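You operate a simulated robot arm through the tools that you are given. There is no shell and no other tool.

You are at the controls of a simulated robot arm. One attempt, no reset.

## Task
Iron the green linen pillowcase smooth with steam.
Fine: dial at cotton, 195 degrees, hold the handle, fingers out of the steam; no scorch; iron on its base, steam and dial off. Set down upright: iron.
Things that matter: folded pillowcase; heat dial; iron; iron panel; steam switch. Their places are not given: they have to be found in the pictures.

The check looks at the end state, three seconds after you hand in, the way a careful person would. Anything else that was tipped, shoved, dropped, spilled or broken makes it a failure.

## Robot
A 7-joint arm with a two-finger parallel gripper, fixed in place. Base frame: the origin is on the floor under the middle of its stand, x ahead of it, y to its left, z up; the work surface is at about z = 0.871. Lengths are in m, angles in rad, forces in N, time in s.
With the tool pointing down near the work surface it reaches from about 0.4 to 0.9 m from the base axis. Its first joint turns from -2.496 to 2.496 rad. Payload 3 kg.
Tool frame: the origin (TCP) lies between the finger pads and is the grasp point; the fingertips stand 0.03 m ahead of it; z points along the fingers, y is the line along which they close. The gripper opens to 0.094 m. The fingers are 0.028 m wide and 0.01 m thick; the gripper's body (0.05 by 0.096 m) begins 0.055 m behind the TCP.
Orientation is that of the tool frame in the base frame, as a unit quaternion [x, y, z, w]. With the fingers straight down and closing along the base's y, the tool's x points along the base's -x, its y along +y and its z along -z.

## Interface
- The arm moves only by the tool apply_moves. Its argument "deltas" is a list of rows, each a list of 7 numbers: the turn, a rotation vector about the base's x, y, z in rad, then the shift along the base's x, y, z in m, then the closure, from 0 (fully open) to 1 (shut). In form: [[wx, wy, wz, dx, dy, dz, claw], ...]. A call has 1 to 20 rows; each row is the pose to reach, as a shift and turn from the pose commanded when the call began. Each row takes 0.2 s and may step no farther than 0.05 m and 0.15 rad from the row before; otherwise, or with a gripper value out of range, the whole call is refused. A pose out of reach is approached as far as the arm can. The call stops where the force on the tool passes 40 N (or 10 N more than at its start, if that is more) or the arm is blocked; 0.2 s more then pass. Each finger travels about 0.072 m/s and halts on what it meets, pressing with about 42 N; the grip force reading is that of the motor and also rises with nothing between the fingers. The clock runs only during rows and for 0.2 s after the last one: add rows that repeat a pose to give the fingers time. The reply holds the time, the measured pose of the TCP, the force on the tool along the base axes, the opening and the grip force, in the units named above and with some noise, with the torque about the TCP (base axes, N m) and any sound that the robot's microphone picked up.
- Cameras (640 x 400 px; columns grow to the right, rows downward): "scene" is fixed at [0.4011, 0.6518, 1.6687]; the picture's right is [-0.99, -0.12, 0.00], its down [-0.11, 0.95, -0.29] and it looks along [0.03, -0.29, -0.96] (base axes); focal length 214 px, centre (320, 200). "wrist" rides on the gripper at [0.076, 0.014, -0.103] in the tool frame; the picture's right is [-0.18, 0.98, 0.00], its down [-0.75, -0.14, -0.64] and it looks along [-0.63, -0.12, 0.77] (tool axes); focal length 243 px, centre (320, 200).
- get_image(camera): a new picture of that camera. No time passes.
- measure_at(camera, pixels): for up to 12 pixels [column, row] of the newest picture of that camera ("zoom" is the newest enlarged one), the place [x, y, z] in the base frame of the surface seen there, good to about 0.002 m. No time passes.
- inspect(camera, box): a new picture of the part [left, top, right, bottom] of that camera's present view, enlarged. No time passes.
- finish_job(): hands the job in; it is judged then, once.

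Open the gripper and draw the arm clear of the work before you hand the job in, unless the task says otherwise.

The tools are called after "Request:" by a JSON object that holds its "fn" and its "kwargs". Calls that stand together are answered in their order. apply_moves: Moves the arm, as the interface text tells. Its arguments: {"type":"object","properties":{"deltas":{"type":"array","items":{"type":"array","items":{"type":"number"}}}},"required":["deltas"]} The other tools are called the same way: get_image (camera) takes a picture; measure_at (camera, pixels) gives the place of the surface under pixels of a picture; inspect (camera, box) takes an enlarged picture of a part of a camera's view; finish_job () hands the job in.

At the start:

```text
time_s: 0.0
tool_pos: [0.5982, 0.2839, 1.1959]
ee_rot: [0.0, 1.0, 0.0, 0.0]
ft_force: [1.2, 0.5, 0.1]
torque: [-0.01, 0.0, 0.04]
finger_gap: 0.0936
grasp_force: 0.1
```

scene: 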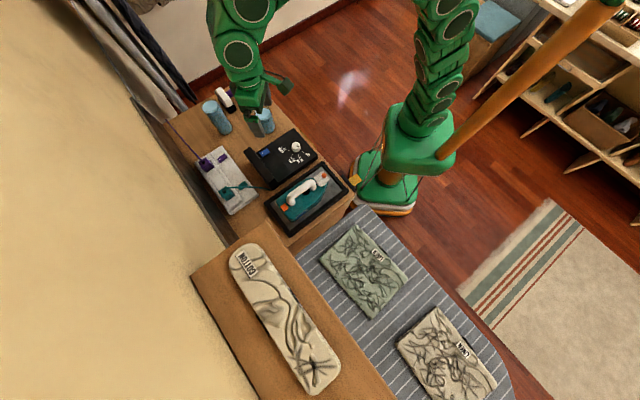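
wrist: 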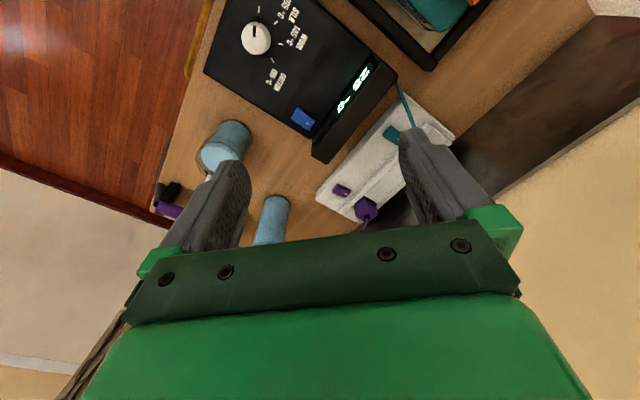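

The scene shows an iron at about (300,195), a control panel with a dial at about (290,150), and a green pillowcase at about (365,270). I enlarge these parts first to see the details.

Request:
{"fn": "inspect", "kwargs": {"camera": "scene", "box": [180, 80, 380, 240]}}

Request:
{"fn": "inspect", "kwargs": {"camera": "scene", "box": [200, 200, 520, 400]}}

Request:
{"fn": "inspect", "kwargs": {"camera": "wrist", "box": [180, 0, 480, 200]}}

```text
2.50 times, centred on (280, 160) of scene
```

zoom: 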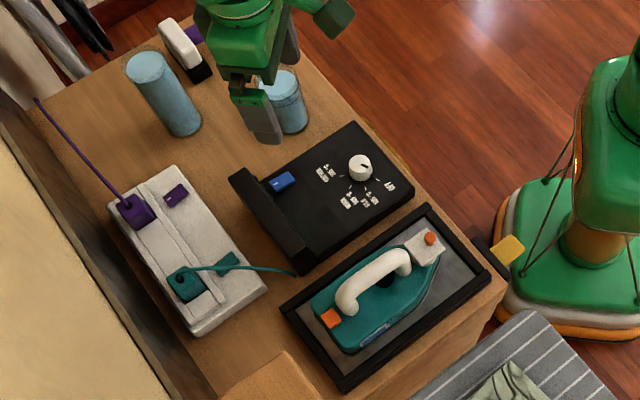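

```text
2.00 times, centred on (360, 300) of scene
```

zoom: 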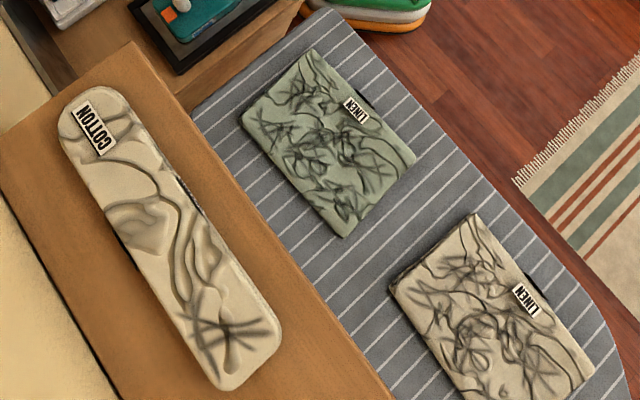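

```text
2.00 times, centred on (330, 100) of wrist
```

zoom: 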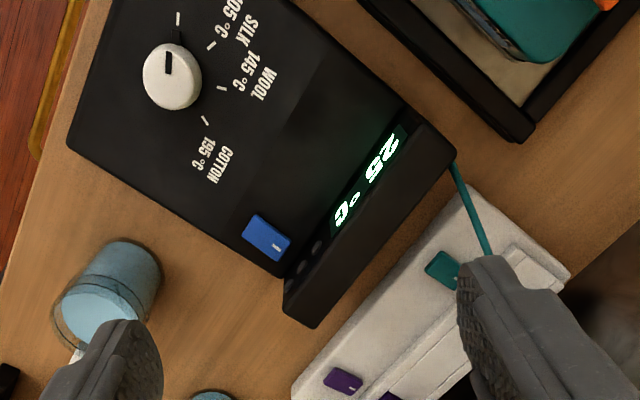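

The panel shows a dial with silk, wool and cotton marks, a blue switch and a 25 °C display, and the iron sits in a black-framed tray. I measure key places in the latest wrist zoom and in the scene picture.

Request:
{"fn": "measure_at", "kwargs": {"camera": "scene", "pixels": [[296, 147], [265, 153], [307, 155], [290, 198], [302, 189], [313, 180], [324, 176], [284, 207], [260, 202], [313, 233], [362, 187], [350, 166]]}}

Request:
{"fn": "measure_at", "kwargs": {"camera": "zoom", "pixels": [[172, 75], [165, 60], [168, 35], [268, 238], [265, 170], [205, 120], [222, 88], [211, 46], [178, 20], [375, 170], [440, 268], [345, 380]]}}

Request:
{"fn": "measure_at", "kwargs": {"camera": "scene", "pixels": [[356, 224], [407, 280], [370, 317], [321, 257], [365, 270], [376, 255], [430, 240], [290, 300], [437, 307], [400, 345], [310, 270], [345, 310]]}}

```text
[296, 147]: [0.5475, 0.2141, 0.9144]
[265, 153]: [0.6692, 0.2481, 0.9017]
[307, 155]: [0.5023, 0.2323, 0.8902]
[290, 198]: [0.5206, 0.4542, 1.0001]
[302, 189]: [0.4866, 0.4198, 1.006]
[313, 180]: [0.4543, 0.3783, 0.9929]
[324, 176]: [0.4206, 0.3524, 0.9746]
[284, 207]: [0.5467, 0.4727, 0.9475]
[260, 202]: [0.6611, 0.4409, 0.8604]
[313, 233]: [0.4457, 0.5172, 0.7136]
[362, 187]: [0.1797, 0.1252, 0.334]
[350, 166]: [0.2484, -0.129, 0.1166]
```

```text
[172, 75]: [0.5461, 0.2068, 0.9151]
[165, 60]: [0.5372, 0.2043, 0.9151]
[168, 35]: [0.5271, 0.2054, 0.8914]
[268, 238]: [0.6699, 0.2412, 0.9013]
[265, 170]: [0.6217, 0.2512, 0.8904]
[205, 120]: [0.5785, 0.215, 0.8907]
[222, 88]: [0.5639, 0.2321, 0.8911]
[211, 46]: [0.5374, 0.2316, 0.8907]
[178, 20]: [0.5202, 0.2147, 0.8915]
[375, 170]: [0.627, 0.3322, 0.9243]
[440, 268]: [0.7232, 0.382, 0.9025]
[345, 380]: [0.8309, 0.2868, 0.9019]
```

```text
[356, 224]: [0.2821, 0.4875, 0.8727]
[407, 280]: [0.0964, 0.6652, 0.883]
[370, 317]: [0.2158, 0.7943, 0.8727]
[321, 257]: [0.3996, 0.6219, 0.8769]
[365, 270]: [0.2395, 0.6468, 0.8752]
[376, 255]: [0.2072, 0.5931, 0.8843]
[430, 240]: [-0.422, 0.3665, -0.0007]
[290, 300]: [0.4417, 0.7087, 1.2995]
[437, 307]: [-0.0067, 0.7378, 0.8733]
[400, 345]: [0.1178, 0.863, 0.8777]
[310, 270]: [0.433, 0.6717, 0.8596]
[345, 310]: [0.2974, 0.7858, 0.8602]
```

The cotton strip measured at z≈1.30, so it may be on a raised shelf that the arm could hit. I measure the brown board's extent and the linen cloths' surroundings before moving.

Request:
{"fn": "measure_at", "kwargs": {"camera": "scene", "pixels": [[193, 274], [264, 223], [230, 340], [300, 280], [340, 340], [390, 390], [280, 395], [245, 255], [320, 370], [150, 250], [205, 235], [228, 225]]}}

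Request:
{"fn": "measure_at", "kwargs": {"camera": "scene", "pixels": [[225, 175], [240, 200], [205, 160], [218, 117], [265, 122], [226, 97], [170, 110], [285, 225], [300, 245], [340, 215], [177, 127], [290, 180]]}}

```text
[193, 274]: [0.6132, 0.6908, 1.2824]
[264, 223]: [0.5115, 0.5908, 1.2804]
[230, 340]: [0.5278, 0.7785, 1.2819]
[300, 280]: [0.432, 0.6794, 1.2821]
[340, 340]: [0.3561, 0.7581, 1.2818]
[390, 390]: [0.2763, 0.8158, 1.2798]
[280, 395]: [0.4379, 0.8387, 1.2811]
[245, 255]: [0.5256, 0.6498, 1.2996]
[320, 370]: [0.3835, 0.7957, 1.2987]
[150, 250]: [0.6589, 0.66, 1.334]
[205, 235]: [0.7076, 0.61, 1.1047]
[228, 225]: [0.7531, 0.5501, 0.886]
```

```text
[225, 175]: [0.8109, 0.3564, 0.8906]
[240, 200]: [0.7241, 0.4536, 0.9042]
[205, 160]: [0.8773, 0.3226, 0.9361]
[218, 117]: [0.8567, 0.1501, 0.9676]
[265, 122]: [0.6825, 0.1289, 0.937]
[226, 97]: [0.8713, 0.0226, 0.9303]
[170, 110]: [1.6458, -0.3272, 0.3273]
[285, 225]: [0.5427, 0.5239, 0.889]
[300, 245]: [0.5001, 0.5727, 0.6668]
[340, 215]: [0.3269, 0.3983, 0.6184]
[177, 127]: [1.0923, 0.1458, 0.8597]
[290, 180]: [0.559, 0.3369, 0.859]
```

The shelf with the cotton board fills the region x+y>1.10 at z≈1.28, so I must keep the arm clear of it. I zoom in on the dial and blue switch in the wrist view.

Request:
{"fn": "inspect", "kwargs": {"camera": "wrist", "box": [210, 0, 338, 80]}}

Request:
{"fn": "inspect", "kwargs": {"camera": "wrist", "box": [260, 50, 420, 150]}}

Request:
{"fn": "inspect", "kwargs": {"camera": "scene", "box": [256, 160, 352, 220]}}

```text
5.00 times, centred on (274, 40) of wrist
```

zoom: 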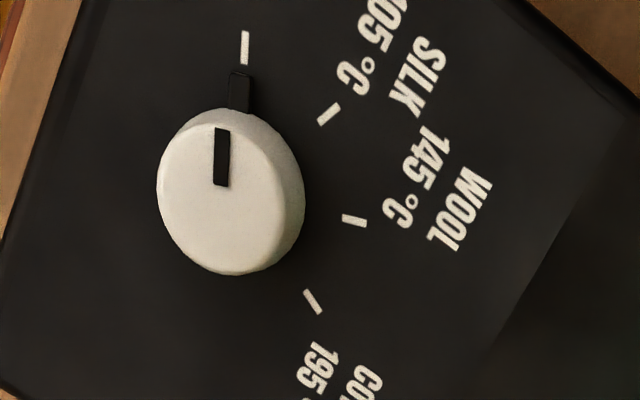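

```text
4.00 times, centred on (340, 100) of wrist
```

zoom: 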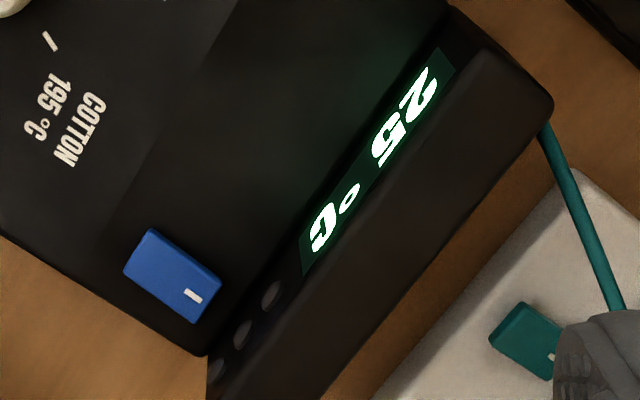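

```text
6.67 times, centred on (304, 190) of scene
```

zoom: 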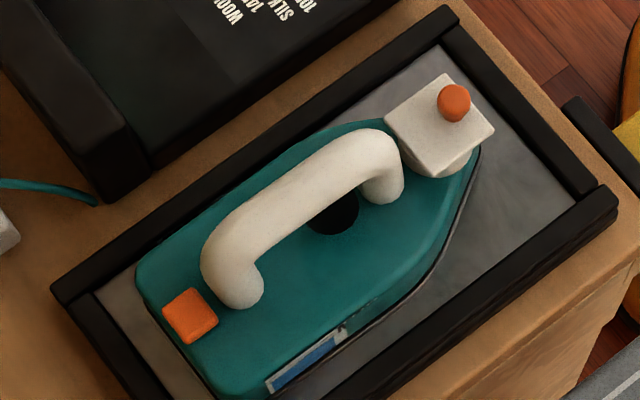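

The dial pointer is at the first (off) mark, and cotton is about 138° clockwise from it. I move the arm closer over the panel to see the blue steam switch and the dial better.

Request:
{"fn": "apply_moves", "kwargs": {"deltas": [[0, 0, 0, -0.01, -0.01, -0.035, 0], [0, 0, 0, -0.02, -0.02, -0.07, 0], [0, 0, 0, -0.03, -0.03, -0.1, 0]]}}

Request:
{"fn": "get_image", "kwargs": {"camera": "wrist"}}

Request:
{"fn": "inspect", "kwargs": {"camera": "wrist", "box": [240, 40, 400, 140]}}

```text
time_s: 0.8
tool_pos: [0.5686, 0.251, 1.0954]
ee_rot: [-0.001, 1.0, 0.0, 0.0]
ft_force: [0.1, -0.1, -0.5]
torque: [0.02, -0.03, 0.01]
finger_gap: 0.0939
grasp_force: 0.2
```

```text
taken
```

wrist: 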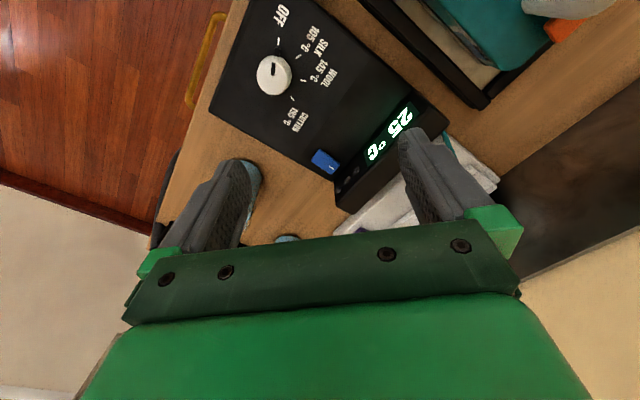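

```text
4.00 times, centred on (320, 90) of wrist
```

zoom: 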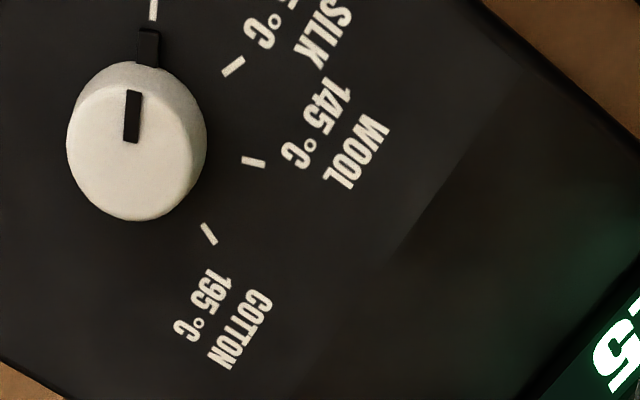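

Now the dial shows clearly at about (273,75), and the blue switch at (324,162). I measure the dial's rim, the four marks and the switch.

Request:
{"fn": "measure_at", "kwargs": {"camera": "zoom", "pixels": [[132, 140], [75, 145], [190, 140], [130, 205], [128, 90], [132, 100], [132, 138], [149, 45], [153, 8], [232, 66], [252, 162], [208, 234]]}}

Request:
{"fn": "inspect", "kwargs": {"camera": "wrist", "box": [296, 140, 360, 180]}}

Request:
{"fn": "measure_at", "kwargs": {"camera": "zoom", "pixels": [[180, 110], [280, 200], [380, 290], [320, 180], [250, 260], [200, 200], [400, 200], [300, 300], [480, 260], [450, 350], [520, 220], [560, 150]]}}

```text
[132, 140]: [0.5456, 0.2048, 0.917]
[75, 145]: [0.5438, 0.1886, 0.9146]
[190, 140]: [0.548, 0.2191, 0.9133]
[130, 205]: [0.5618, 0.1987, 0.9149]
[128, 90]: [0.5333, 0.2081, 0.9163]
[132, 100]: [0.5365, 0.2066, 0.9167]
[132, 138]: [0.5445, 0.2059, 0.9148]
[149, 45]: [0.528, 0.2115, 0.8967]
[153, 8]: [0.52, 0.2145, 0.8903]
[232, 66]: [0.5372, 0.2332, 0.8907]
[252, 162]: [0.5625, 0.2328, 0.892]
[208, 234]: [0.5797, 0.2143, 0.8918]
```

```text
10.00 times, centred on (328, 160) of wrist
```

zoom: 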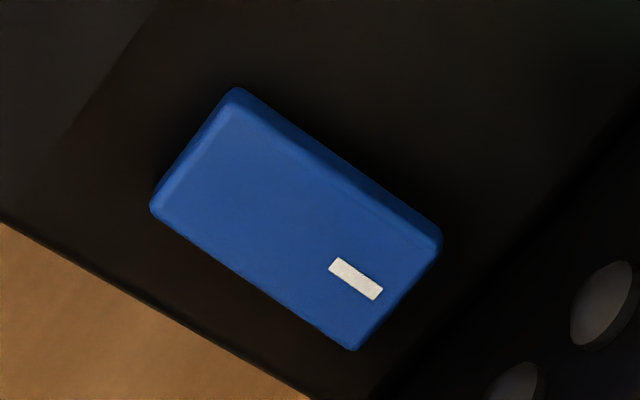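

```text
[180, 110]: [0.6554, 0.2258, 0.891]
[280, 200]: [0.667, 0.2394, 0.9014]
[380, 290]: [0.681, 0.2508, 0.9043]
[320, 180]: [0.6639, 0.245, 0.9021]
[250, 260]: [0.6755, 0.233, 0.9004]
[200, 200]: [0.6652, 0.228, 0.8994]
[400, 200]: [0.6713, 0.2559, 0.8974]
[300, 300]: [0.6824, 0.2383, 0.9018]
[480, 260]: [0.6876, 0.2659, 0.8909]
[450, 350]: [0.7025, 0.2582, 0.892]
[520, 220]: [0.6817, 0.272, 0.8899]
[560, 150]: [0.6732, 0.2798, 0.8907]
```

The blue rocker is tilted: its unmarked end is low (z≈0.899) and its marked end is high (z≈0.904), so it looks off. Before touching anything I go over the iron to look at its handle, steam hole and tray.

Request:
{"fn": "apply_moves", "kwargs": {"deltas": [[0, 0, 0, -0.01, 0.01, 0.045, 0], [0, 0, 0, -0.03, 0.035, 0.08, 0], [0, 0, 0, -0.06, 0.07, 0.09, 0], [0, 0, 0, -0.09, 0.1, 0.1, 0], [0, 0, 0, -0.12, 0.135, 0.1, 0], [0, 0, 0, -0.145, 0.165, 0.1, 0], [0, 0, 0, -0.145, 0.165, 0.1, 0]]}}

Request:
{"fn": "get_image", "kwargs": {"camera": "wrist"}}

Request:
{"fn": "inspect", "kwargs": {"camera": "wrist", "box": [220, 0, 460, 150]}}

```text
time_s: 2.4
tool_pos: [0.4217, 0.4197, 1.1959]
ee_rot: [-0.001, 1.0, 0.0, 0.0]
ft_force: [-0.2, 0.5, -0.2]
torque: [-0.01, -0.02, 0.0]
finger_gap: 0.094
grasp_force: 0.0
```

```text
taken
```

wrist: 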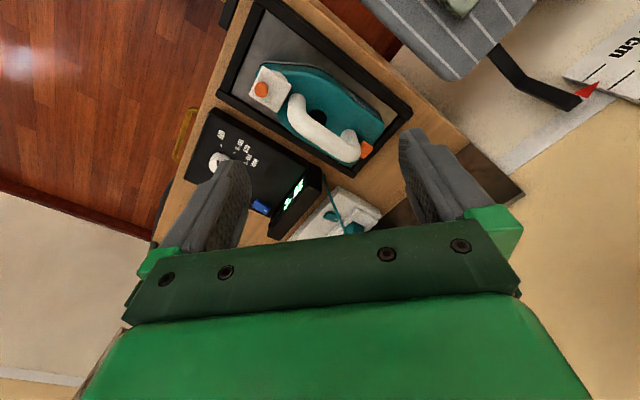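

```text
2.67 times, centred on (340, 75) of wrist
```

zoom: 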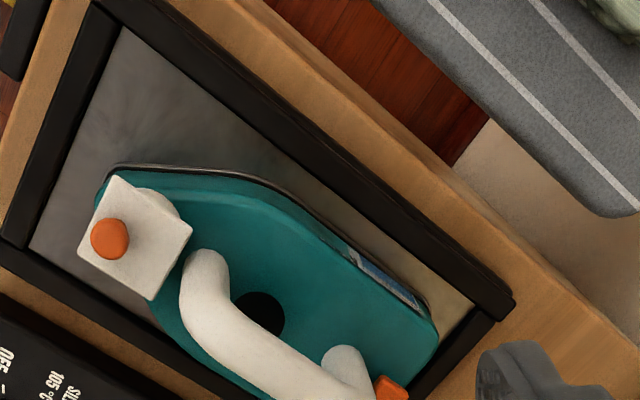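

The iron's tip points to the upper left with the white box and orange button on it; the handle is white, with a dark hole under it at about (317,118). I measure the iron, handle and tray frame.

Request:
{"fn": "measure_at", "kwargs": {"camera": "zoom", "pixels": [[110, 238], [130, 250], [205, 265], [205, 330], [260, 375], [345, 355], [258, 310], [112, 168], [435, 330], [390, 388], [230, 220], [300, 330]]}}

Request:
{"fn": "measure_at", "kwargs": {"camera": "wrist", "pixels": [[262, 2], [218, 97], [345, 175], [410, 108], [300, 100], [320, 132], [340, 148], [360, 150], [250, 50], [370, 148], [290, 95], [352, 140]]}}

Request:
{"fn": "inspect", "kwargs": {"camera": "wrist", "box": [240, 50, 400, 150]}}

```text
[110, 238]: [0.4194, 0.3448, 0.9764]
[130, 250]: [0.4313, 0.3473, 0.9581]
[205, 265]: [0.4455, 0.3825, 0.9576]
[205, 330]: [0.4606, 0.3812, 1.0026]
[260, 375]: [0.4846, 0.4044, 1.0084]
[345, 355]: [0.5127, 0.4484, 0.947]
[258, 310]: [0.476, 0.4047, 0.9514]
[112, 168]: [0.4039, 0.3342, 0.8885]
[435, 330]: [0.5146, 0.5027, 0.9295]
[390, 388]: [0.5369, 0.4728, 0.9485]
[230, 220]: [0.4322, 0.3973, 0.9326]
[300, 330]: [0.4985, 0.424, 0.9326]
```

```text
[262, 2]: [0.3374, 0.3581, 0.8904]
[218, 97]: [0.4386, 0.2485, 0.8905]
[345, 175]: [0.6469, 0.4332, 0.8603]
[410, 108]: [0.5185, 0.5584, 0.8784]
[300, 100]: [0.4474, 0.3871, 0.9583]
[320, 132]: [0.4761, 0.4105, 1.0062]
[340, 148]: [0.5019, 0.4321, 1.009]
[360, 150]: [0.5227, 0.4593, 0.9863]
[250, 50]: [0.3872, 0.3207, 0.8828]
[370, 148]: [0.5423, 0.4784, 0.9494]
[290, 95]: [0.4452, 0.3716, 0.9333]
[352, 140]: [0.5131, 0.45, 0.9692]
```

```text
4.00 times, centred on (320, 100) of wrist
```

zoom: 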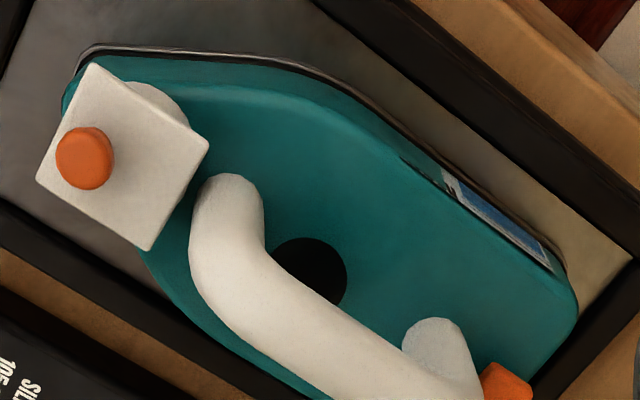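

A black round vent stands under the handle (z≈0.951). I measure the vent's extent against the handle and look closely at the power strip switches to learn the rocker convention.

Request:
{"fn": "measure_at", "kwargs": {"camera": "zoom", "pixels": [[310, 255], [340, 275], [310, 242], [325, 300], [275, 262], [215, 240], [240, 200], [280, 310], [380, 375], [440, 350], [505, 380], [350, 240]]}}

Request:
{"fn": "inspect", "kwargs": {"camera": "scene", "box": [186, 138, 274, 218]}}

Request:
{"fn": "inspect", "kwargs": {"camera": "wrist", "box": [200, 120, 400, 245]}}

```text
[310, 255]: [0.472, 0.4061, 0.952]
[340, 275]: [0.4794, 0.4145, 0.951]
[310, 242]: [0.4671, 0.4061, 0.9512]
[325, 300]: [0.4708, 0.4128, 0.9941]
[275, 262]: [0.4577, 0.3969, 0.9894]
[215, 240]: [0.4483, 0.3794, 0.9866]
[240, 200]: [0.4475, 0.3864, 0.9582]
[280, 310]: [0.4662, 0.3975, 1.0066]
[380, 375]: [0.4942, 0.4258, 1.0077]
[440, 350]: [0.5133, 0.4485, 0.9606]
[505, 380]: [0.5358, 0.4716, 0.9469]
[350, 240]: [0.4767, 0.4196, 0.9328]
```

```text
5.00 times, centred on (230, 178) of scene
```

zoom: 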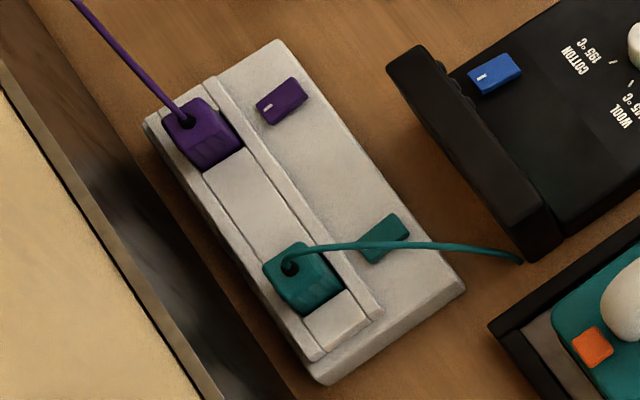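

```text
3.20 times, centred on (300, 182) of wrist
```

zoom: 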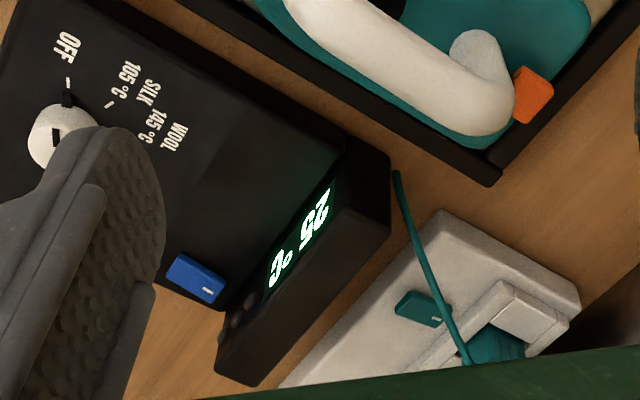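

The vent spans roughly the middle of the handle, so I plan to grip the handle nearer the heel. I measure the teal switch's tilt in the latest wrist zoom to compare with the blue rocker.

Request:
{"fn": "measure_at", "kwargs": {"camera": "zoom", "pixels": [[403, 305], [412, 308], [425, 312], [435, 318], [440, 319], [385, 305], [175, 265], [210, 292], [345, 165], [290, 240], [240, 330], [330, 140]]}}

Request:
{"fn": "inspect", "kwargs": {"camera": "scene", "box": [230, 154, 274, 182]}}

Request:
{"fn": "inspect", "kwargs": {"camera": "scene", "box": [226, 146, 258, 200]}}

```text
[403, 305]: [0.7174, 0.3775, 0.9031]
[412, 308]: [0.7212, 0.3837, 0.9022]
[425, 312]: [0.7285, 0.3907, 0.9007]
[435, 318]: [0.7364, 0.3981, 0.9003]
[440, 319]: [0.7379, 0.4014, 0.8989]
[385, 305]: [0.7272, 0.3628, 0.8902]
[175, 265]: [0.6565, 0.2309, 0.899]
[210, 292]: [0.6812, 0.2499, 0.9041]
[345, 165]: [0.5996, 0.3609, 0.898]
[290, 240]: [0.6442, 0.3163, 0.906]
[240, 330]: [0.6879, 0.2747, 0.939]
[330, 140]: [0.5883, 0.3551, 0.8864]
```

```text
14.29 times, centred on (252, 168) of scene
```

zoom: 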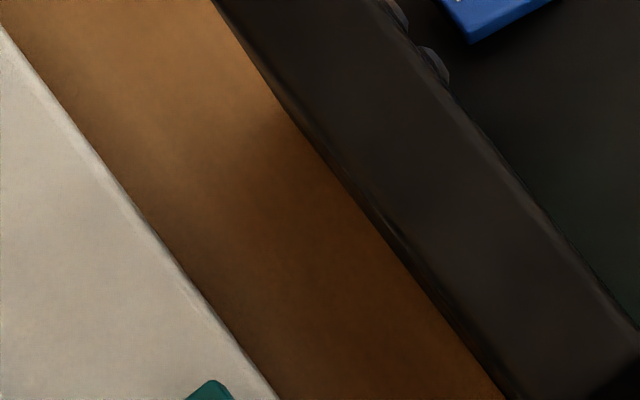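

```text
7.41 times, centred on (242, 173) of scene
```

zoom: 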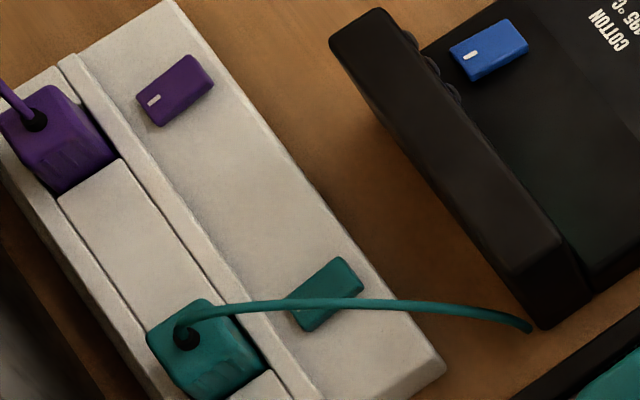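

The teal outlet rocker has its marked end low (z≈0.899), which is on, and the blue steam rocker has its marked end high, which is off. I go above the dial at (0.548, 0.204) with a yaw of +0.35 rad.

Request:
{"fn": "apply_moves", "kwargs": {"deltas": [[0, 0, 0.05, 0.016, -0.027, 0, 0], [0, 0, 0.1, 0.032, -0.054, -0.01, 0], [0, 0, 0.15, 0.048, -0.081, -0.03, 0], [0, 0, 0.2, 0.064, -0.108, -0.06, 0], [0, 0, 0.25, 0.08, -0.135, -0.09, 0], [0, 0, 0.3, 0.096, -0.162, -0.12, 0], [0, 0, 0.35, 0.112, -0.189, -0.15, 0], [0, 0, 0.35, 0.1255, -0.215, -0.176, 0], [0, 0, 0.35, 0.1255, -0.215, -0.176, 0]]}}

Request:
{"fn": "get_image", "kwargs": {"camera": "wrist"}}

Request:
{"fn": "get_image", "kwargs": {"camera": "scene"}}

```text
time_s: 4.4
tool_pos: [0.5486, 0.2038, 1.0199]
ee_rot: [-0.174, 0.985, 0.001, 0.0]
ft_force: [-0.3, 0.4, 0.0]
torque: [-0.02, 0.0, -0.01]
finger_gap: 0.094
grasp_force: 0.1
```

```text
taken
```

wrist: 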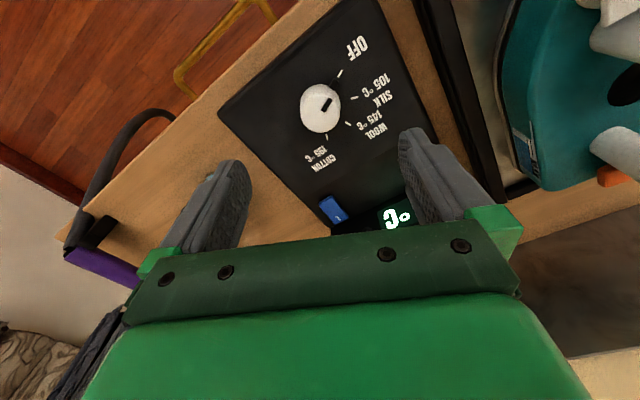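

```text
taken
```

scene: 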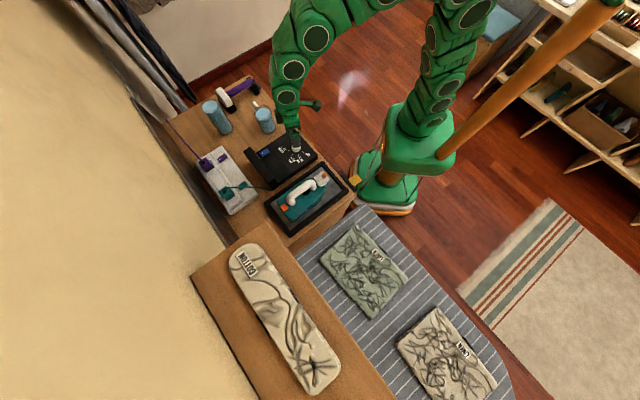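

The arm is above the dial, seen at about (320,108) in the wrist view. I measure the dial rim again from this closer view to centre the grip.

Request:
{"fn": "inspect", "kwargs": {"camera": "wrist", "box": [272, 68, 368, 148]}}

Request:
{"fn": "measure_at", "kwargs": {"camera": "wrist", "pixels": [[320, 108], [304, 108], [337, 108], [320, 90], [320, 126], [310, 95], [332, 120], [310, 120], [331, 95], [325, 104]]}}

```text
5.00 times, centred on (320, 108) of wrist
```

zoom: 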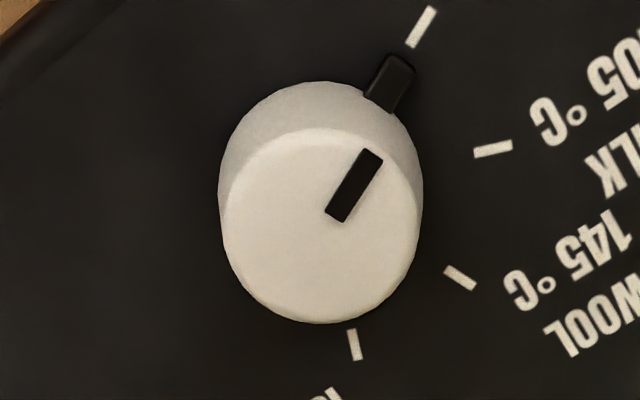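

```text
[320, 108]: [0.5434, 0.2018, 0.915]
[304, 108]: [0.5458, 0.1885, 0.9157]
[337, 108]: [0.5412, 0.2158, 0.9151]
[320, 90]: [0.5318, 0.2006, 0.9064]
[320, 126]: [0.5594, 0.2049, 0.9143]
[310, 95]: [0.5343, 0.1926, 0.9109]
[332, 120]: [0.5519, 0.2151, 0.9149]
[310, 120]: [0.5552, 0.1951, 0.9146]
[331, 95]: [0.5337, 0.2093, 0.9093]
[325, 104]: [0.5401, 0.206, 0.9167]
```

The dial's top centre is at about (0.548, 0.203), its diameter is 0.033 and its top is at z 0.915. I lower the fingertips to z≈0.901, clear of the pointer bump, and grip.

Request:
{"fn": "apply_moves", "kwargs": {"deltas": [[0, 0, 0, 0, -0.001, -0.035, 0], [0, 0, 0, -0.0005, -0.001, -0.065, 0], [0, 0, 0, -0.0005, -0.001, -0.089, 0], [0, 0, 0, -0.0005, -0.001, -0.089, 0.4], [0, 0, 0, -0.0005, -0.001, -0.089, 0.7], [0, 0, 0, -0.0005, -0.001, -0.089, 1], [0, 0, 0, -0.0005, -0.001, -0.089, 1]]}}

Request:
{"fn": "get_image", "kwargs": {"camera": "wrist"}}

```text
time_s: 6.0
tool_pos: [0.5477, 0.2035, 0.9309]
ee_rot: [-0.175, 0.985, 0.001, 0.0]
ft_force: [-1.6, 6.3, -4.9]
torque: [0.34, -0.12, -0.04]
finger_gap: 0.0356
grasp_force: 45.0
```

```text
taken
```

wrist: 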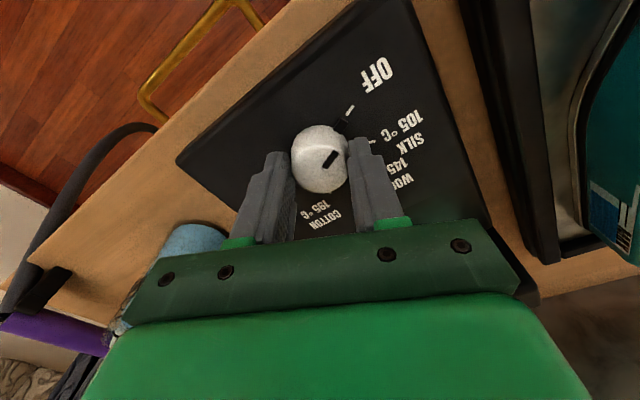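

The fingers hold the dial (gap 0.036, small side force). I turn it clockwise by 1.2 rad in small steps.

Request:
{"fn": "apply_moves", "kwargs": {"deltas": [[0, 0, -0.1, 0, 0, 0, 1], [0, 0, -0.2, 0, 0, 0, 1], [0, 0, -0.3, 0, 0, 0, 1], [0, 0, -0.4, 0, 0, 0, 1], [0, 0, -0.5, 0, 0, 0, 1], [0, 0, -0.6, 0, 0, 0, 1], [0, 0, -0.7, 0, 0, 0, 1], [0, 0, -0.8, 0, 0, 0, 1], [0, 0, -0.9, 0, 0, 0, 1], [0, 0, -1.0, 0, 0, 0, 1], [0, 0, -1.1, 0, 0, 0, 1], [0, 0, -1.2, 0, 0, 0, 1]]}}

Request:
{"fn": "get_image", "kwargs": {"camera": "wrist"}}

Request:
{"fn": "get_image", "kwargs": {"camera": "scene"}}

```text
time_s: 7.6
tool_pos: [0.5485, 0.2047, 0.9317]
ee_rot: [0.167, 0.986, 0.0, 0.001]
ft_force: [-10.0, -2.2, 4.1]
torque: [-0.13, 0.15, -0.03]
finger_gap: 0.0354
grasp_force: 44.9
stopped in row 8: the force on the tool passed its limit at 42 N (the readings are from after the stop); the commanded pose is now the measured one
```

```text
taken
```

wrist: 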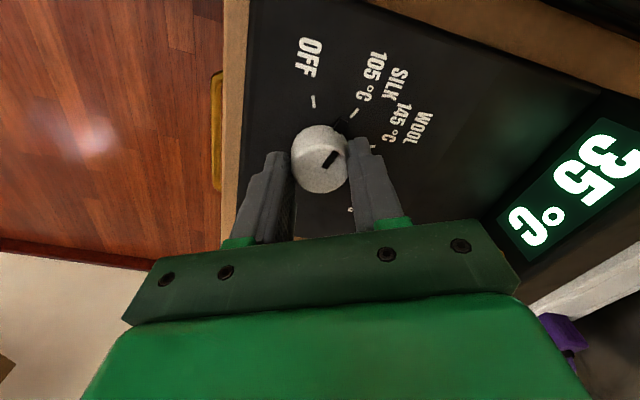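

```text
taken
```

scene: 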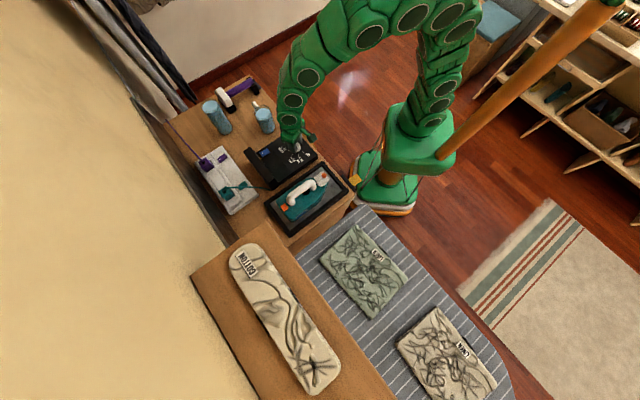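

The turn stopped at 42 N after about 0.69 rad, with the display now at 35 °C and the pointer near silk. I check that the panel was not shoved by measuring the marks again.

Request:
{"fn": "inspect", "kwargs": {"camera": "wrist", "box": [270, 80, 398, 220]}}

Request:
{"fn": "measure_at", "kwargs": {"camera": "wrist", "pixels": [[313, 101], [354, 113], [351, 210], [322, 165], [322, 130], [300, 160], [340, 130], [374, 147]]}}

```text
2.86 times, centred on (334, 150) of wrist
```

zoom: 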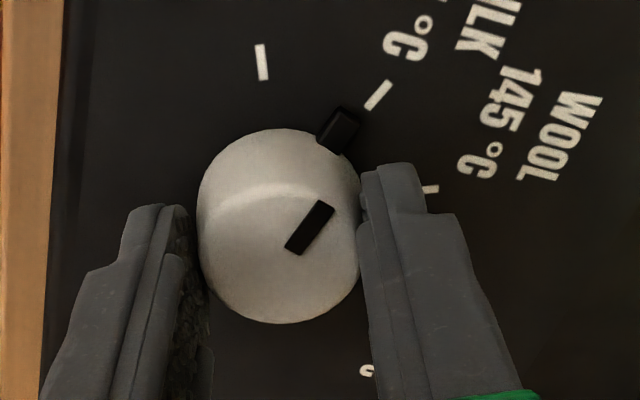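

```text
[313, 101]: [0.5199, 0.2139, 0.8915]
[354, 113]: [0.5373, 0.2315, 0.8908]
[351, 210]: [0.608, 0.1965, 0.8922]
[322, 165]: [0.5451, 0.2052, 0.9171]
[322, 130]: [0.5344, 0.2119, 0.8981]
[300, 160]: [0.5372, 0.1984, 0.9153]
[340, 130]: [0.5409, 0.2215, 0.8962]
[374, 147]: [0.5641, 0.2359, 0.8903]
```

The panel has not moved. Geometry from the pointer suggests the dial centre is at about (0.547, 0.2045), so I release, turn the gripper back, recentre by 1.5 mm and regrip.

Request:
{"fn": "apply_moves", "kwargs": {"deltas": [[0, 0, 0, 0, 0, 0, 0.5], [0, 0, 0, 0, 0, 0, 0.4], [0, 0, 0.13, -0.0015, 0, 0, 0.4], [0, 0, 0.26, -0.0015, 0, 0, 0.4], [0, 0, 0.39, -0.0015, 0, 0, 0.4], [0, 0, 0.52, -0.0015, 0, 0, 0.4], [0, 0, 0.65, -0.0015, 0, 0, 0.4], [0, 0, 0.78, -0.0015, 0, 0, 0.4], [0, 0, 0.91, -0.0015, 0, 0, 0.4], [0, 0, 0.93, -0.0015, 0, 0, 0.4]]}}

Request:
{"fn": "get_image", "kwargs": {"camera": "wrist"}}

```text
time_s: 9.8
tool_pos: [0.548, 0.2039, 0.9305]
ee_rot: [-0.294, 0.956, 0.001, 0.0]
ft_force: [0.4, -0.4, 0.0]
torque: [-0.02, 0.02, -0.01]
finger_gap: 0.0563
grasp_force: 0.0
```

```text
taken
```

wrist: 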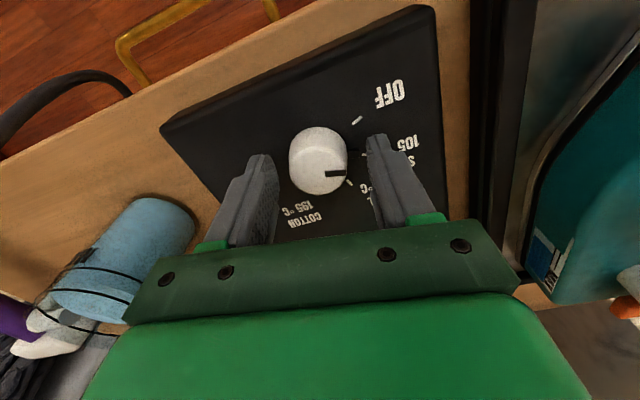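

The dial sits centred between the open fingers. I make a small shift and close again, then read the side force.

Request:
{"fn": "apply_moves", "kwargs": {"deltas": [[0, 0, 0, -0.0007, 0.0005, 0, 0.5], [0, 0, 0, -0.0007, 0.0005, 0, 1], [0, 0, 0, -0.0007, 0.0005, 0, 1], [0, 0, 0, -0.0007, 0.0005, 0, 1]]}}

```text
time_s: 10.6
tool_pos: [0.5471, 0.2024, 0.9306]
ee_rot: [-0.293, 0.956, -0.001, 0.001]
ft_force: [5.5, -4.7, -5.1]
torque: [-0.7, 0.28, 0.01]
finger_gap: 0.0354
grasp_force: 45.2
stopped in row 3: the force on the tool passed its limit at 42 N (the readings are from after the stop); the commanded pose is now the measured one
```

Gripped at gap 0.035 with about 7 N residual side force. I shift slightly with that force and turn a further 0.6 rad clockwise.

Request:
{"fn": "apply_moves", "kwargs": {"deltas": [[0, 0, -0.1, 0.0006, -0.0005, 0, 1], [0, 0, -0.2, 0.0006, -0.0005, 0, 1], [0, 0, -0.3, 0.0006, -0.0005, 0, 1], [0, 0, -0.4, 0.0006, -0.0005, 0, 1], [0, 0, -0.5, 0.0006, -0.0005, 0, 1], [0, 0, -0.6, 0.0006, -0.0005, 0, 1]]}}

Request:
{"fn": "get_image", "kwargs": {"camera": "wrist"}}

```text
time_s: 11.7
tool_pos: [0.5475, 0.2029, 0.9313]
ee_rot: [-0.088, 0.996, 0.0, 0.0]
ft_force: [-6.4, 1.9, 5.5]
torque: [0.0, 1.19, 0.03]
finger_gap: 0.0355
grasp_force: 45.0
stopped in row 5: the force on the tool passed its limit at 42 N (the readings are from after the stop); the commanded pose is now the measured one
```

```text
taken
```

wrist: 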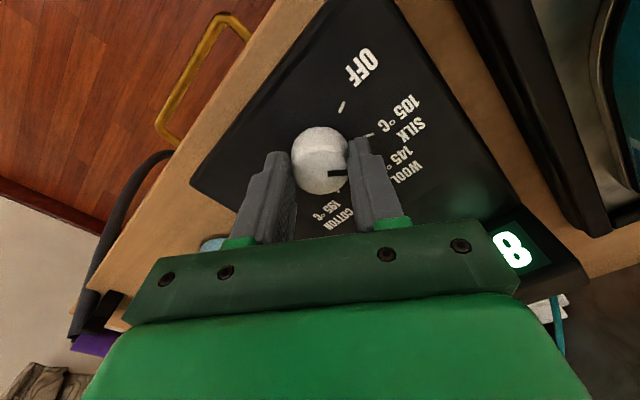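

The dial turned another 0.42 rad before the limit stopped it, and the commanded pose is relaxed again. I continue in short turns with the same grip.

Request:
{"fn": "apply_moves", "kwargs": {"deltas": [[0, 0, -0.1, -0.0003, 0.0001, 0, 1], [0, 0, -0.2, -0.0003, 0.0001, 0, 1], [0, 0, -0.3, -0.0003, 0.0001, 0, 1], [0, 0, -0.4, -0.0003, 0.0001, 0, 1]]}}

Request:
{"fn": "get_image", "kwargs": {"camera": "wrist"}}

```text
time_s: 12.7
tool_pos: [0.5487, 0.2041, 0.9311]
ee_rot: [0.113, 0.994, 0.0, 0.002]
ft_force: [-12.2, 10.1, 14.3]
torque: [0.17, 0.09, 0.03]
finger_gap: 0.0351
grasp_force: 45.8
```

```text
taken
```

wrist: 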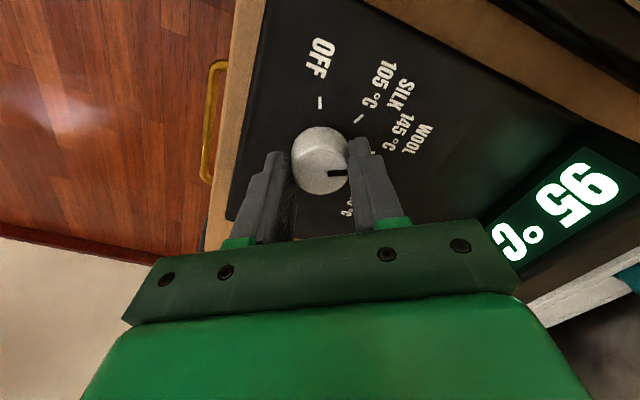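

Display 95 °C, and the pointer is near wool with total turn about 1.5 rad. I continue clockwise with a small relieving shift.

Request:
{"fn": "apply_moves", "kwargs": {"deltas": [[0, 0, -0.1, -0.0005, 0.0004, 0.0003, 1], [0, 0, -0.2, -0.0006, 0.0005, 0.0005, 1], [0, 0, -0.3, -0.0007, 0.0005, 0.0005, 1], [0, 0, -0.4, -0.0007, 0.0005, 0.0005, 1]]}}

Request:
{"fn": "get_image", "kwargs": {"camera": "wrist"}}

```text
time_s: 13.7
tool_pos: [0.5484, 0.2041, 0.9309]
ee_rot: [0.308, 0.951, 0.0, 0.001]
ft_force: [14.8, 22.3, -9.3]
torque: [0.22, -1.14, 0.05]
finger_gap: 0.0353
grasp_force: 45.1
```

```text
taken
```

wrist: 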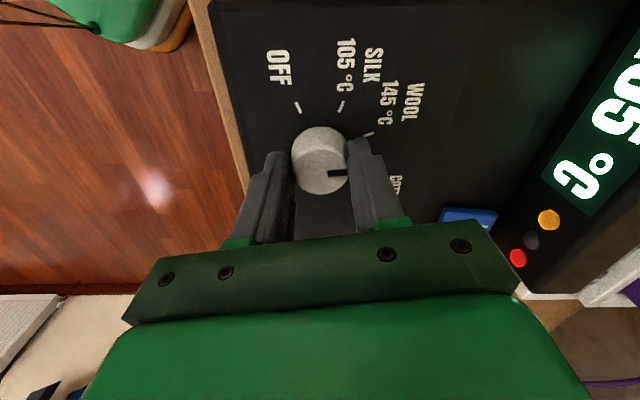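

LEDs on the bar now show red and amber, and the dial has turned about 109°. I relieve the side force and turn another 0.3 rad, then check alignment with the cotton mark.

Request:
{"fn": "apply_moves", "kwargs": {"deltas": [[0, 0, -0.1, 0.0005, 0.0007, 0, 1], [0, 0, -0.2, 0.0006, 0.0008, 0, 1], [0, 0, -0.3, 0.0006, 0.0008, 0, 1]]}}

Request:
{"fn": "inspect", "kwargs": {"camera": "wrist", "box": [240, 40, 480, 250]}}

```text
time_s: 14.5
tool_pos: [0.5486, 0.2054, 0.9312]
ee_rot: [0.434, 0.901, 0.001, 0.0]
ft_force: [12.2, 5.6, -19.5]
torque: [0.23, -0.38, 0.04]
finger_gap: 0.0354
grasp_force: 44.4
stopped in row 3: the force on the tool passed its limit at 42 N (the readings are from after the stop); the commanded pose is now the measured one
```

```text
1.90 times, centred on (360, 145) of wrist
```

zoom: 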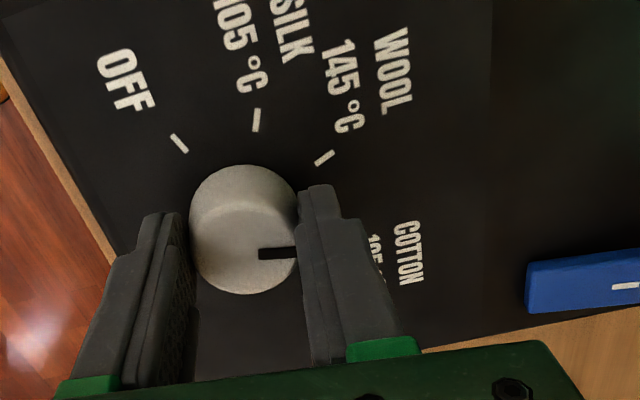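

The finger hides the cotton mark, and about 15° should remain. I turn another 0.24 rad, then open the fingers a little to see the alignment.

Request:
{"fn": "apply_moves", "kwargs": {"deltas": [[0, 0, -0.08, 0.0003, 0.0002, -0.0003, 1], [0, 0, -0.16, 0.0004, 0.0002, -0.0003, 1], [0, 0, -0.24, 0.0004, 0.0002, -0.0003, 1]]}}

```text
time_s: 15.3
tool_pos: [0.5486, 0.2053, 0.9314]
ee_rot: [0.539, 0.842, 0.001, 0.0]
ft_force: [13.3, 12.4, -2.8]
torque: [0.52, -0.33, 0.91]
finger_gap: 0.0352
grasp_force: 44.5
```

A resisting torque of 0.9 N m about z appeared, which fits an end stop at cotton. I open the fingers, rise a little and look.

Request:
{"fn": "apply_moves", "kwargs": {"deltas": [[0, 0, 0, 0, 0, 0, 0.5], [0, 0, 0, 0, 0, 0, 0.3], [0, 0, 0, 0, 0, 0.03, 0.2], [0, 0, 0, 0, 0, 0.07, 0.2]]}}

Request:
{"fn": "get_image", "kwargs": {"camera": "wrist"}}

Request:
{"fn": "inspect", "kwargs": {"camera": "wrist", "box": [240, 40, 400, 140]}}

```text
time_s: 16.3
tool_pos: [0.5487, 0.204, 0.9997]
ee_rot: [0.538, 0.843, 0.0, 0.001]
ft_force: [-0.7, 0.0, 0.4]
torque: [0.01, 0.0, 0.0]
finger_gap: 0.0749
grasp_force: 0.0
```

```text
taken
```

wrist: 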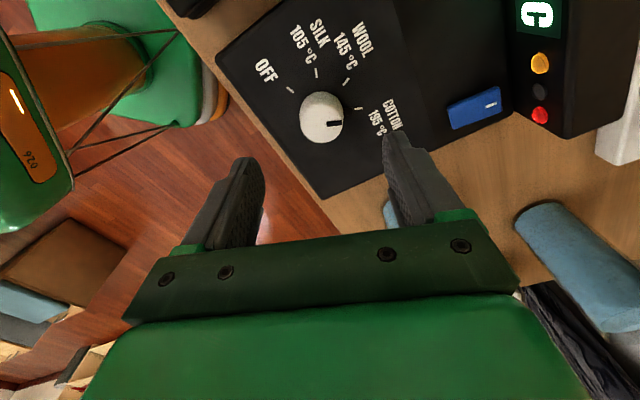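

```text
4.00 times, centred on (320, 90) of wrist
```

zoom: 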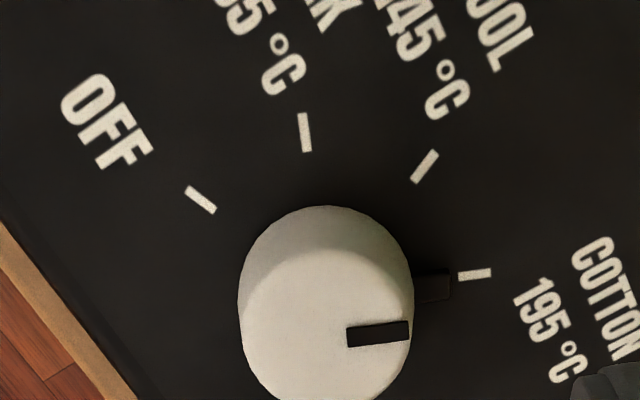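

The pointer bump at (435,285) of the zoom is close to the cotton mark at (475,274). I measure both to check the angle in base coordinates.

Request:
{"fn": "inspect", "kwargs": {"camera": "wrist", "box": [300, 80, 380, 130]}}

Request:
{"fn": "measure_at", "kwargs": {"camera": "zoom", "pixels": [[450, 225], [490, 218], [410, 255], [365, 260], [200, 335], [240, 330], [300, 322], [120, 160], [180, 140], [460, 245], [420, 240], [250, 300]]}}

```text
8.00 times, centred on (340, 105) of wrist
```

zoom: 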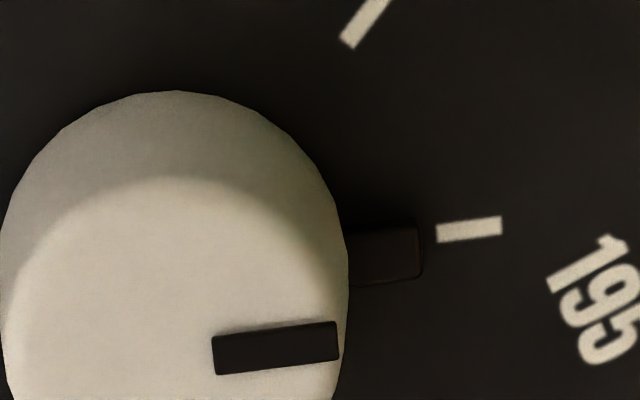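

```text
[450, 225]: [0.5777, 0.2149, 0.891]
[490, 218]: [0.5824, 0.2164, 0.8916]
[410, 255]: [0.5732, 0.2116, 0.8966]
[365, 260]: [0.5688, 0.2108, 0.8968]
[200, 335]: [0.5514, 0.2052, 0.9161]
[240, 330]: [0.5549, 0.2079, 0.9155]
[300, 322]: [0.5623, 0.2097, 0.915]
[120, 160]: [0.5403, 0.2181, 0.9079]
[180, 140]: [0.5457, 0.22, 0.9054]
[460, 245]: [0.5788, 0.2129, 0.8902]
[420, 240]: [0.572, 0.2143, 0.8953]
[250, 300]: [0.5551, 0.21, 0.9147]
```

The pointer is within about 2° of the cotton mark, so the dial is set. Next I look at the blue switch again at (474,106) to plan the press on its marked end.

Request:
{"fn": "inspect", "kwargs": {"camera": "wrist", "box": [430, 70, 558, 150]}}

Request:
{"fn": "measure_at", "kwargs": {"camera": "zoom", "pixels": [[110, 210], [130, 250], [200, 200], [280, 190], [340, 160], [350, 190], [230, 195], [310, 170], [380, 200], [370, 120], [450, 120], [520, 230]]}}

```text
5.00 times, centred on (494, 110) of wrist
```

zoom: 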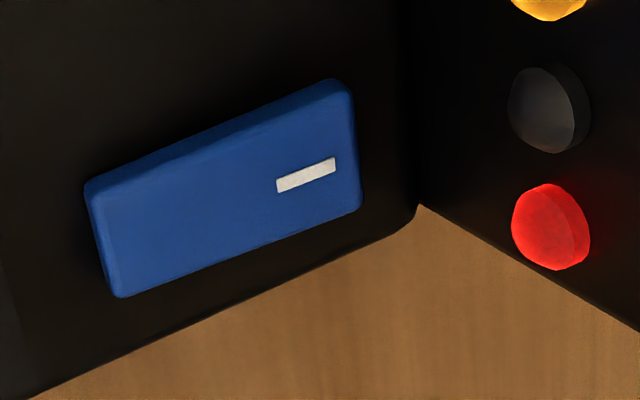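

```text
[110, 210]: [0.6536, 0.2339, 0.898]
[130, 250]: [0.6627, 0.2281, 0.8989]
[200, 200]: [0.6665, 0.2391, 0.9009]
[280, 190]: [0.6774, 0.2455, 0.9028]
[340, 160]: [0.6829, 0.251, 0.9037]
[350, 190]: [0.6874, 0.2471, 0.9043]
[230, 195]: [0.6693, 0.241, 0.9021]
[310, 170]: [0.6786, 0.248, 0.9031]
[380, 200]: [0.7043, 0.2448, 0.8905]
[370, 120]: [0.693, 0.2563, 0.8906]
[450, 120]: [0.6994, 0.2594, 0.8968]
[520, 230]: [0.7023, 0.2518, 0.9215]
```

The marked end of the blue rocker is near (0.680, 0.2475, 0.904), and the LED bar is about 1.5 cm beyond it. I close the fingers, move above that end with the closing line along the rocker, and check the placement.

Request:
{"fn": "apply_moves", "kwargs": {"deltas": [[0, 0, 0.05, 0.025, 0.008, 0.01, 0.5], [0, 0, 0.1, 0.05, 0.016, 0.01, 1], [0, 0, 0.15, 0.08, 0.026, 0.01, 1], [0, 0, 0.2, 0.11, 0.036, 0, 1], [0, 0, 0.247, 0.131, 0.0427, -0.02, 1], [0, 0, 0.247, 0.131, 0.0427, -0.05, 1], [0, 0, 0.247, 0.131, 0.0427, -0.05, 1]]}}

Request:
{"fn": "get_image", "kwargs": {"camera": "wrist"}}

```text
time_s: 17.9
tool_pos: [0.6809, 0.2486, 0.9489]
ee_rot: [0.43, 0.903, 0.0, 0.001]
ft_force: [0.1, 0.3, 0.1]
torque: [-0.02, -0.03, -0.01]
finger_gap: 0.0
grasp_force: 33.6
```

```text
taken
```

wrist: 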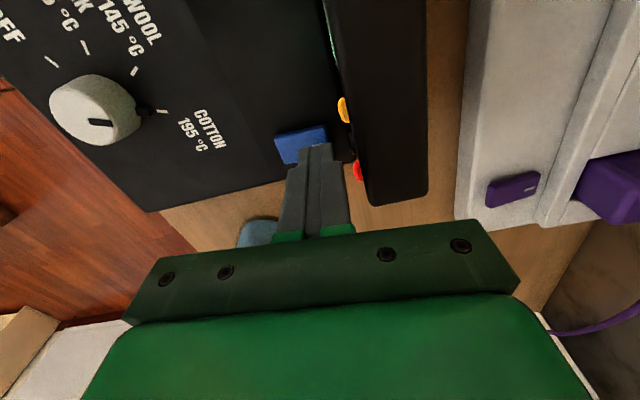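

The closed fingertips are 2 cm above the rocker's marked end. I wait 4 s for the iron to heat before switching steam on, then check the LEDs.

Request:
{"fn": "apply_moves", "kwargs": {"deltas": [[0, 0, 0, 0, 0, 0, 1], [0, 0, 0, 0, 0, 0, 1], [0, 0, 0, 0, 0, 0, 1], [0, 0, 0, 0, 0, 0, 1], [0, 0, 0, 0, 0, 0, 1], [0, 0, 0, 0, 0, 0, 1], [0, 0, 0, 0, 0, 0, 1], [0, 0, 0, 0, 0, 0, 1], [0, 0, 0, 0, 0, 0, 1], [0, 0, 0, 0, 0, 0, 1], [0, 0, 0, 0, 0, 0, 1], [0, 0, 0, 0, 0, 0, 1], [0, 0, 0, 0, 0, 0, 1], [0, 0, 0, 0, 0, 0, 1], [0, 0, 0, 0, 0, 0, 1], [0, 0, 0, 0, 0, 0, 1], [0, 0, 0, 0, 0, 0, 1], [0, 0, 0, 0, 0, 0, 1], [0, 0, 0, 0, 0, 0, 1], [0, 0, 0, 0, 0, 0, 1]]}}

Request:
{"fn": "inspect", "kwargs": {"camera": "wrist", "box": [260, 0, 420, 220]}}

Request:
{"fn": "inspect", "kwargs": {"camera": "scene", "box": [230, 110, 350, 230]}}

```text
time_s: 22.1
tool_pos: [0.6808, 0.2487, 0.9492]
ee_rot: [0.431, 0.902, -0.001, 0.002]
ft_force: [-0.4, 0.0, -0.3]
torque: [0.01, 0.01, -0.02]
finger_gap: 0.0
grasp_force: 33.1
```

```text
1.82 times, centred on (340, 110) of wrist
```

zoom: 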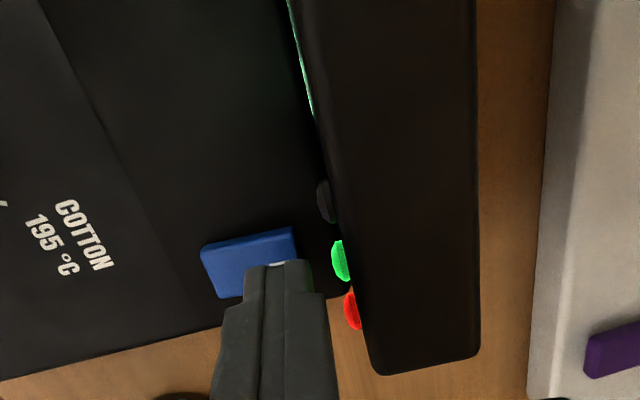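

```text
3.33 times, centred on (290, 170) of scene
```

zoom: 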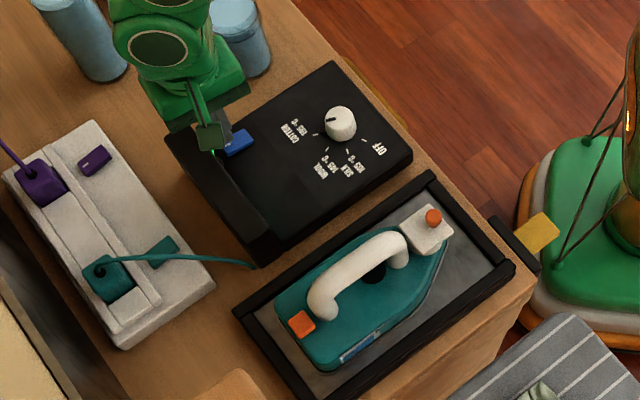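

The green LED is lit and amber is off, so the iron is ready at 195 °C. I press the rocker's marked end down slowly to turn the steam on.

Request:
{"fn": "apply_moves", "kwargs": {"deltas": [[0, 0, 0, -0.0006, -0.0006, -0.011, 1], [0, 0, 0, -0.0006, -0.0006, -0.015, 1], [0, 0, 0, -0.0006, -0.0006, -0.018, 1], [0, 0, 0, -0.0006, -0.0006, -0.0205, 1], [0, 0, 0, -0.0006, -0.0006, -0.022, 1]]}}

Request:
{"fn": "inspect", "kwargs": {"camera": "wrist", "box": [240, 60, 400, 200]}}

```text
time_s: 23.4
tool_pos: [0.6801, 0.2482, 0.9319]
ee_rot: [0.43, 0.903, 0.002, 0.003]
ft_force: [-0.6, 0.1, 5.0]
torque: [-0.09, 0.01, 0.01]
finger_gap: 0.0001
grasp_force: 33.2
stopped in row 5: the force on the tool passed its limit at 42 N (the readings are from after the stop); the commanded pose is now the measured one
```

```text
2.86 times, centred on (320, 130) of wrist
```

zoom: 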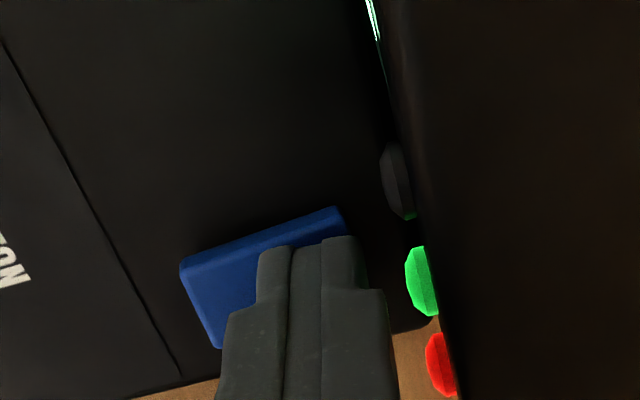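

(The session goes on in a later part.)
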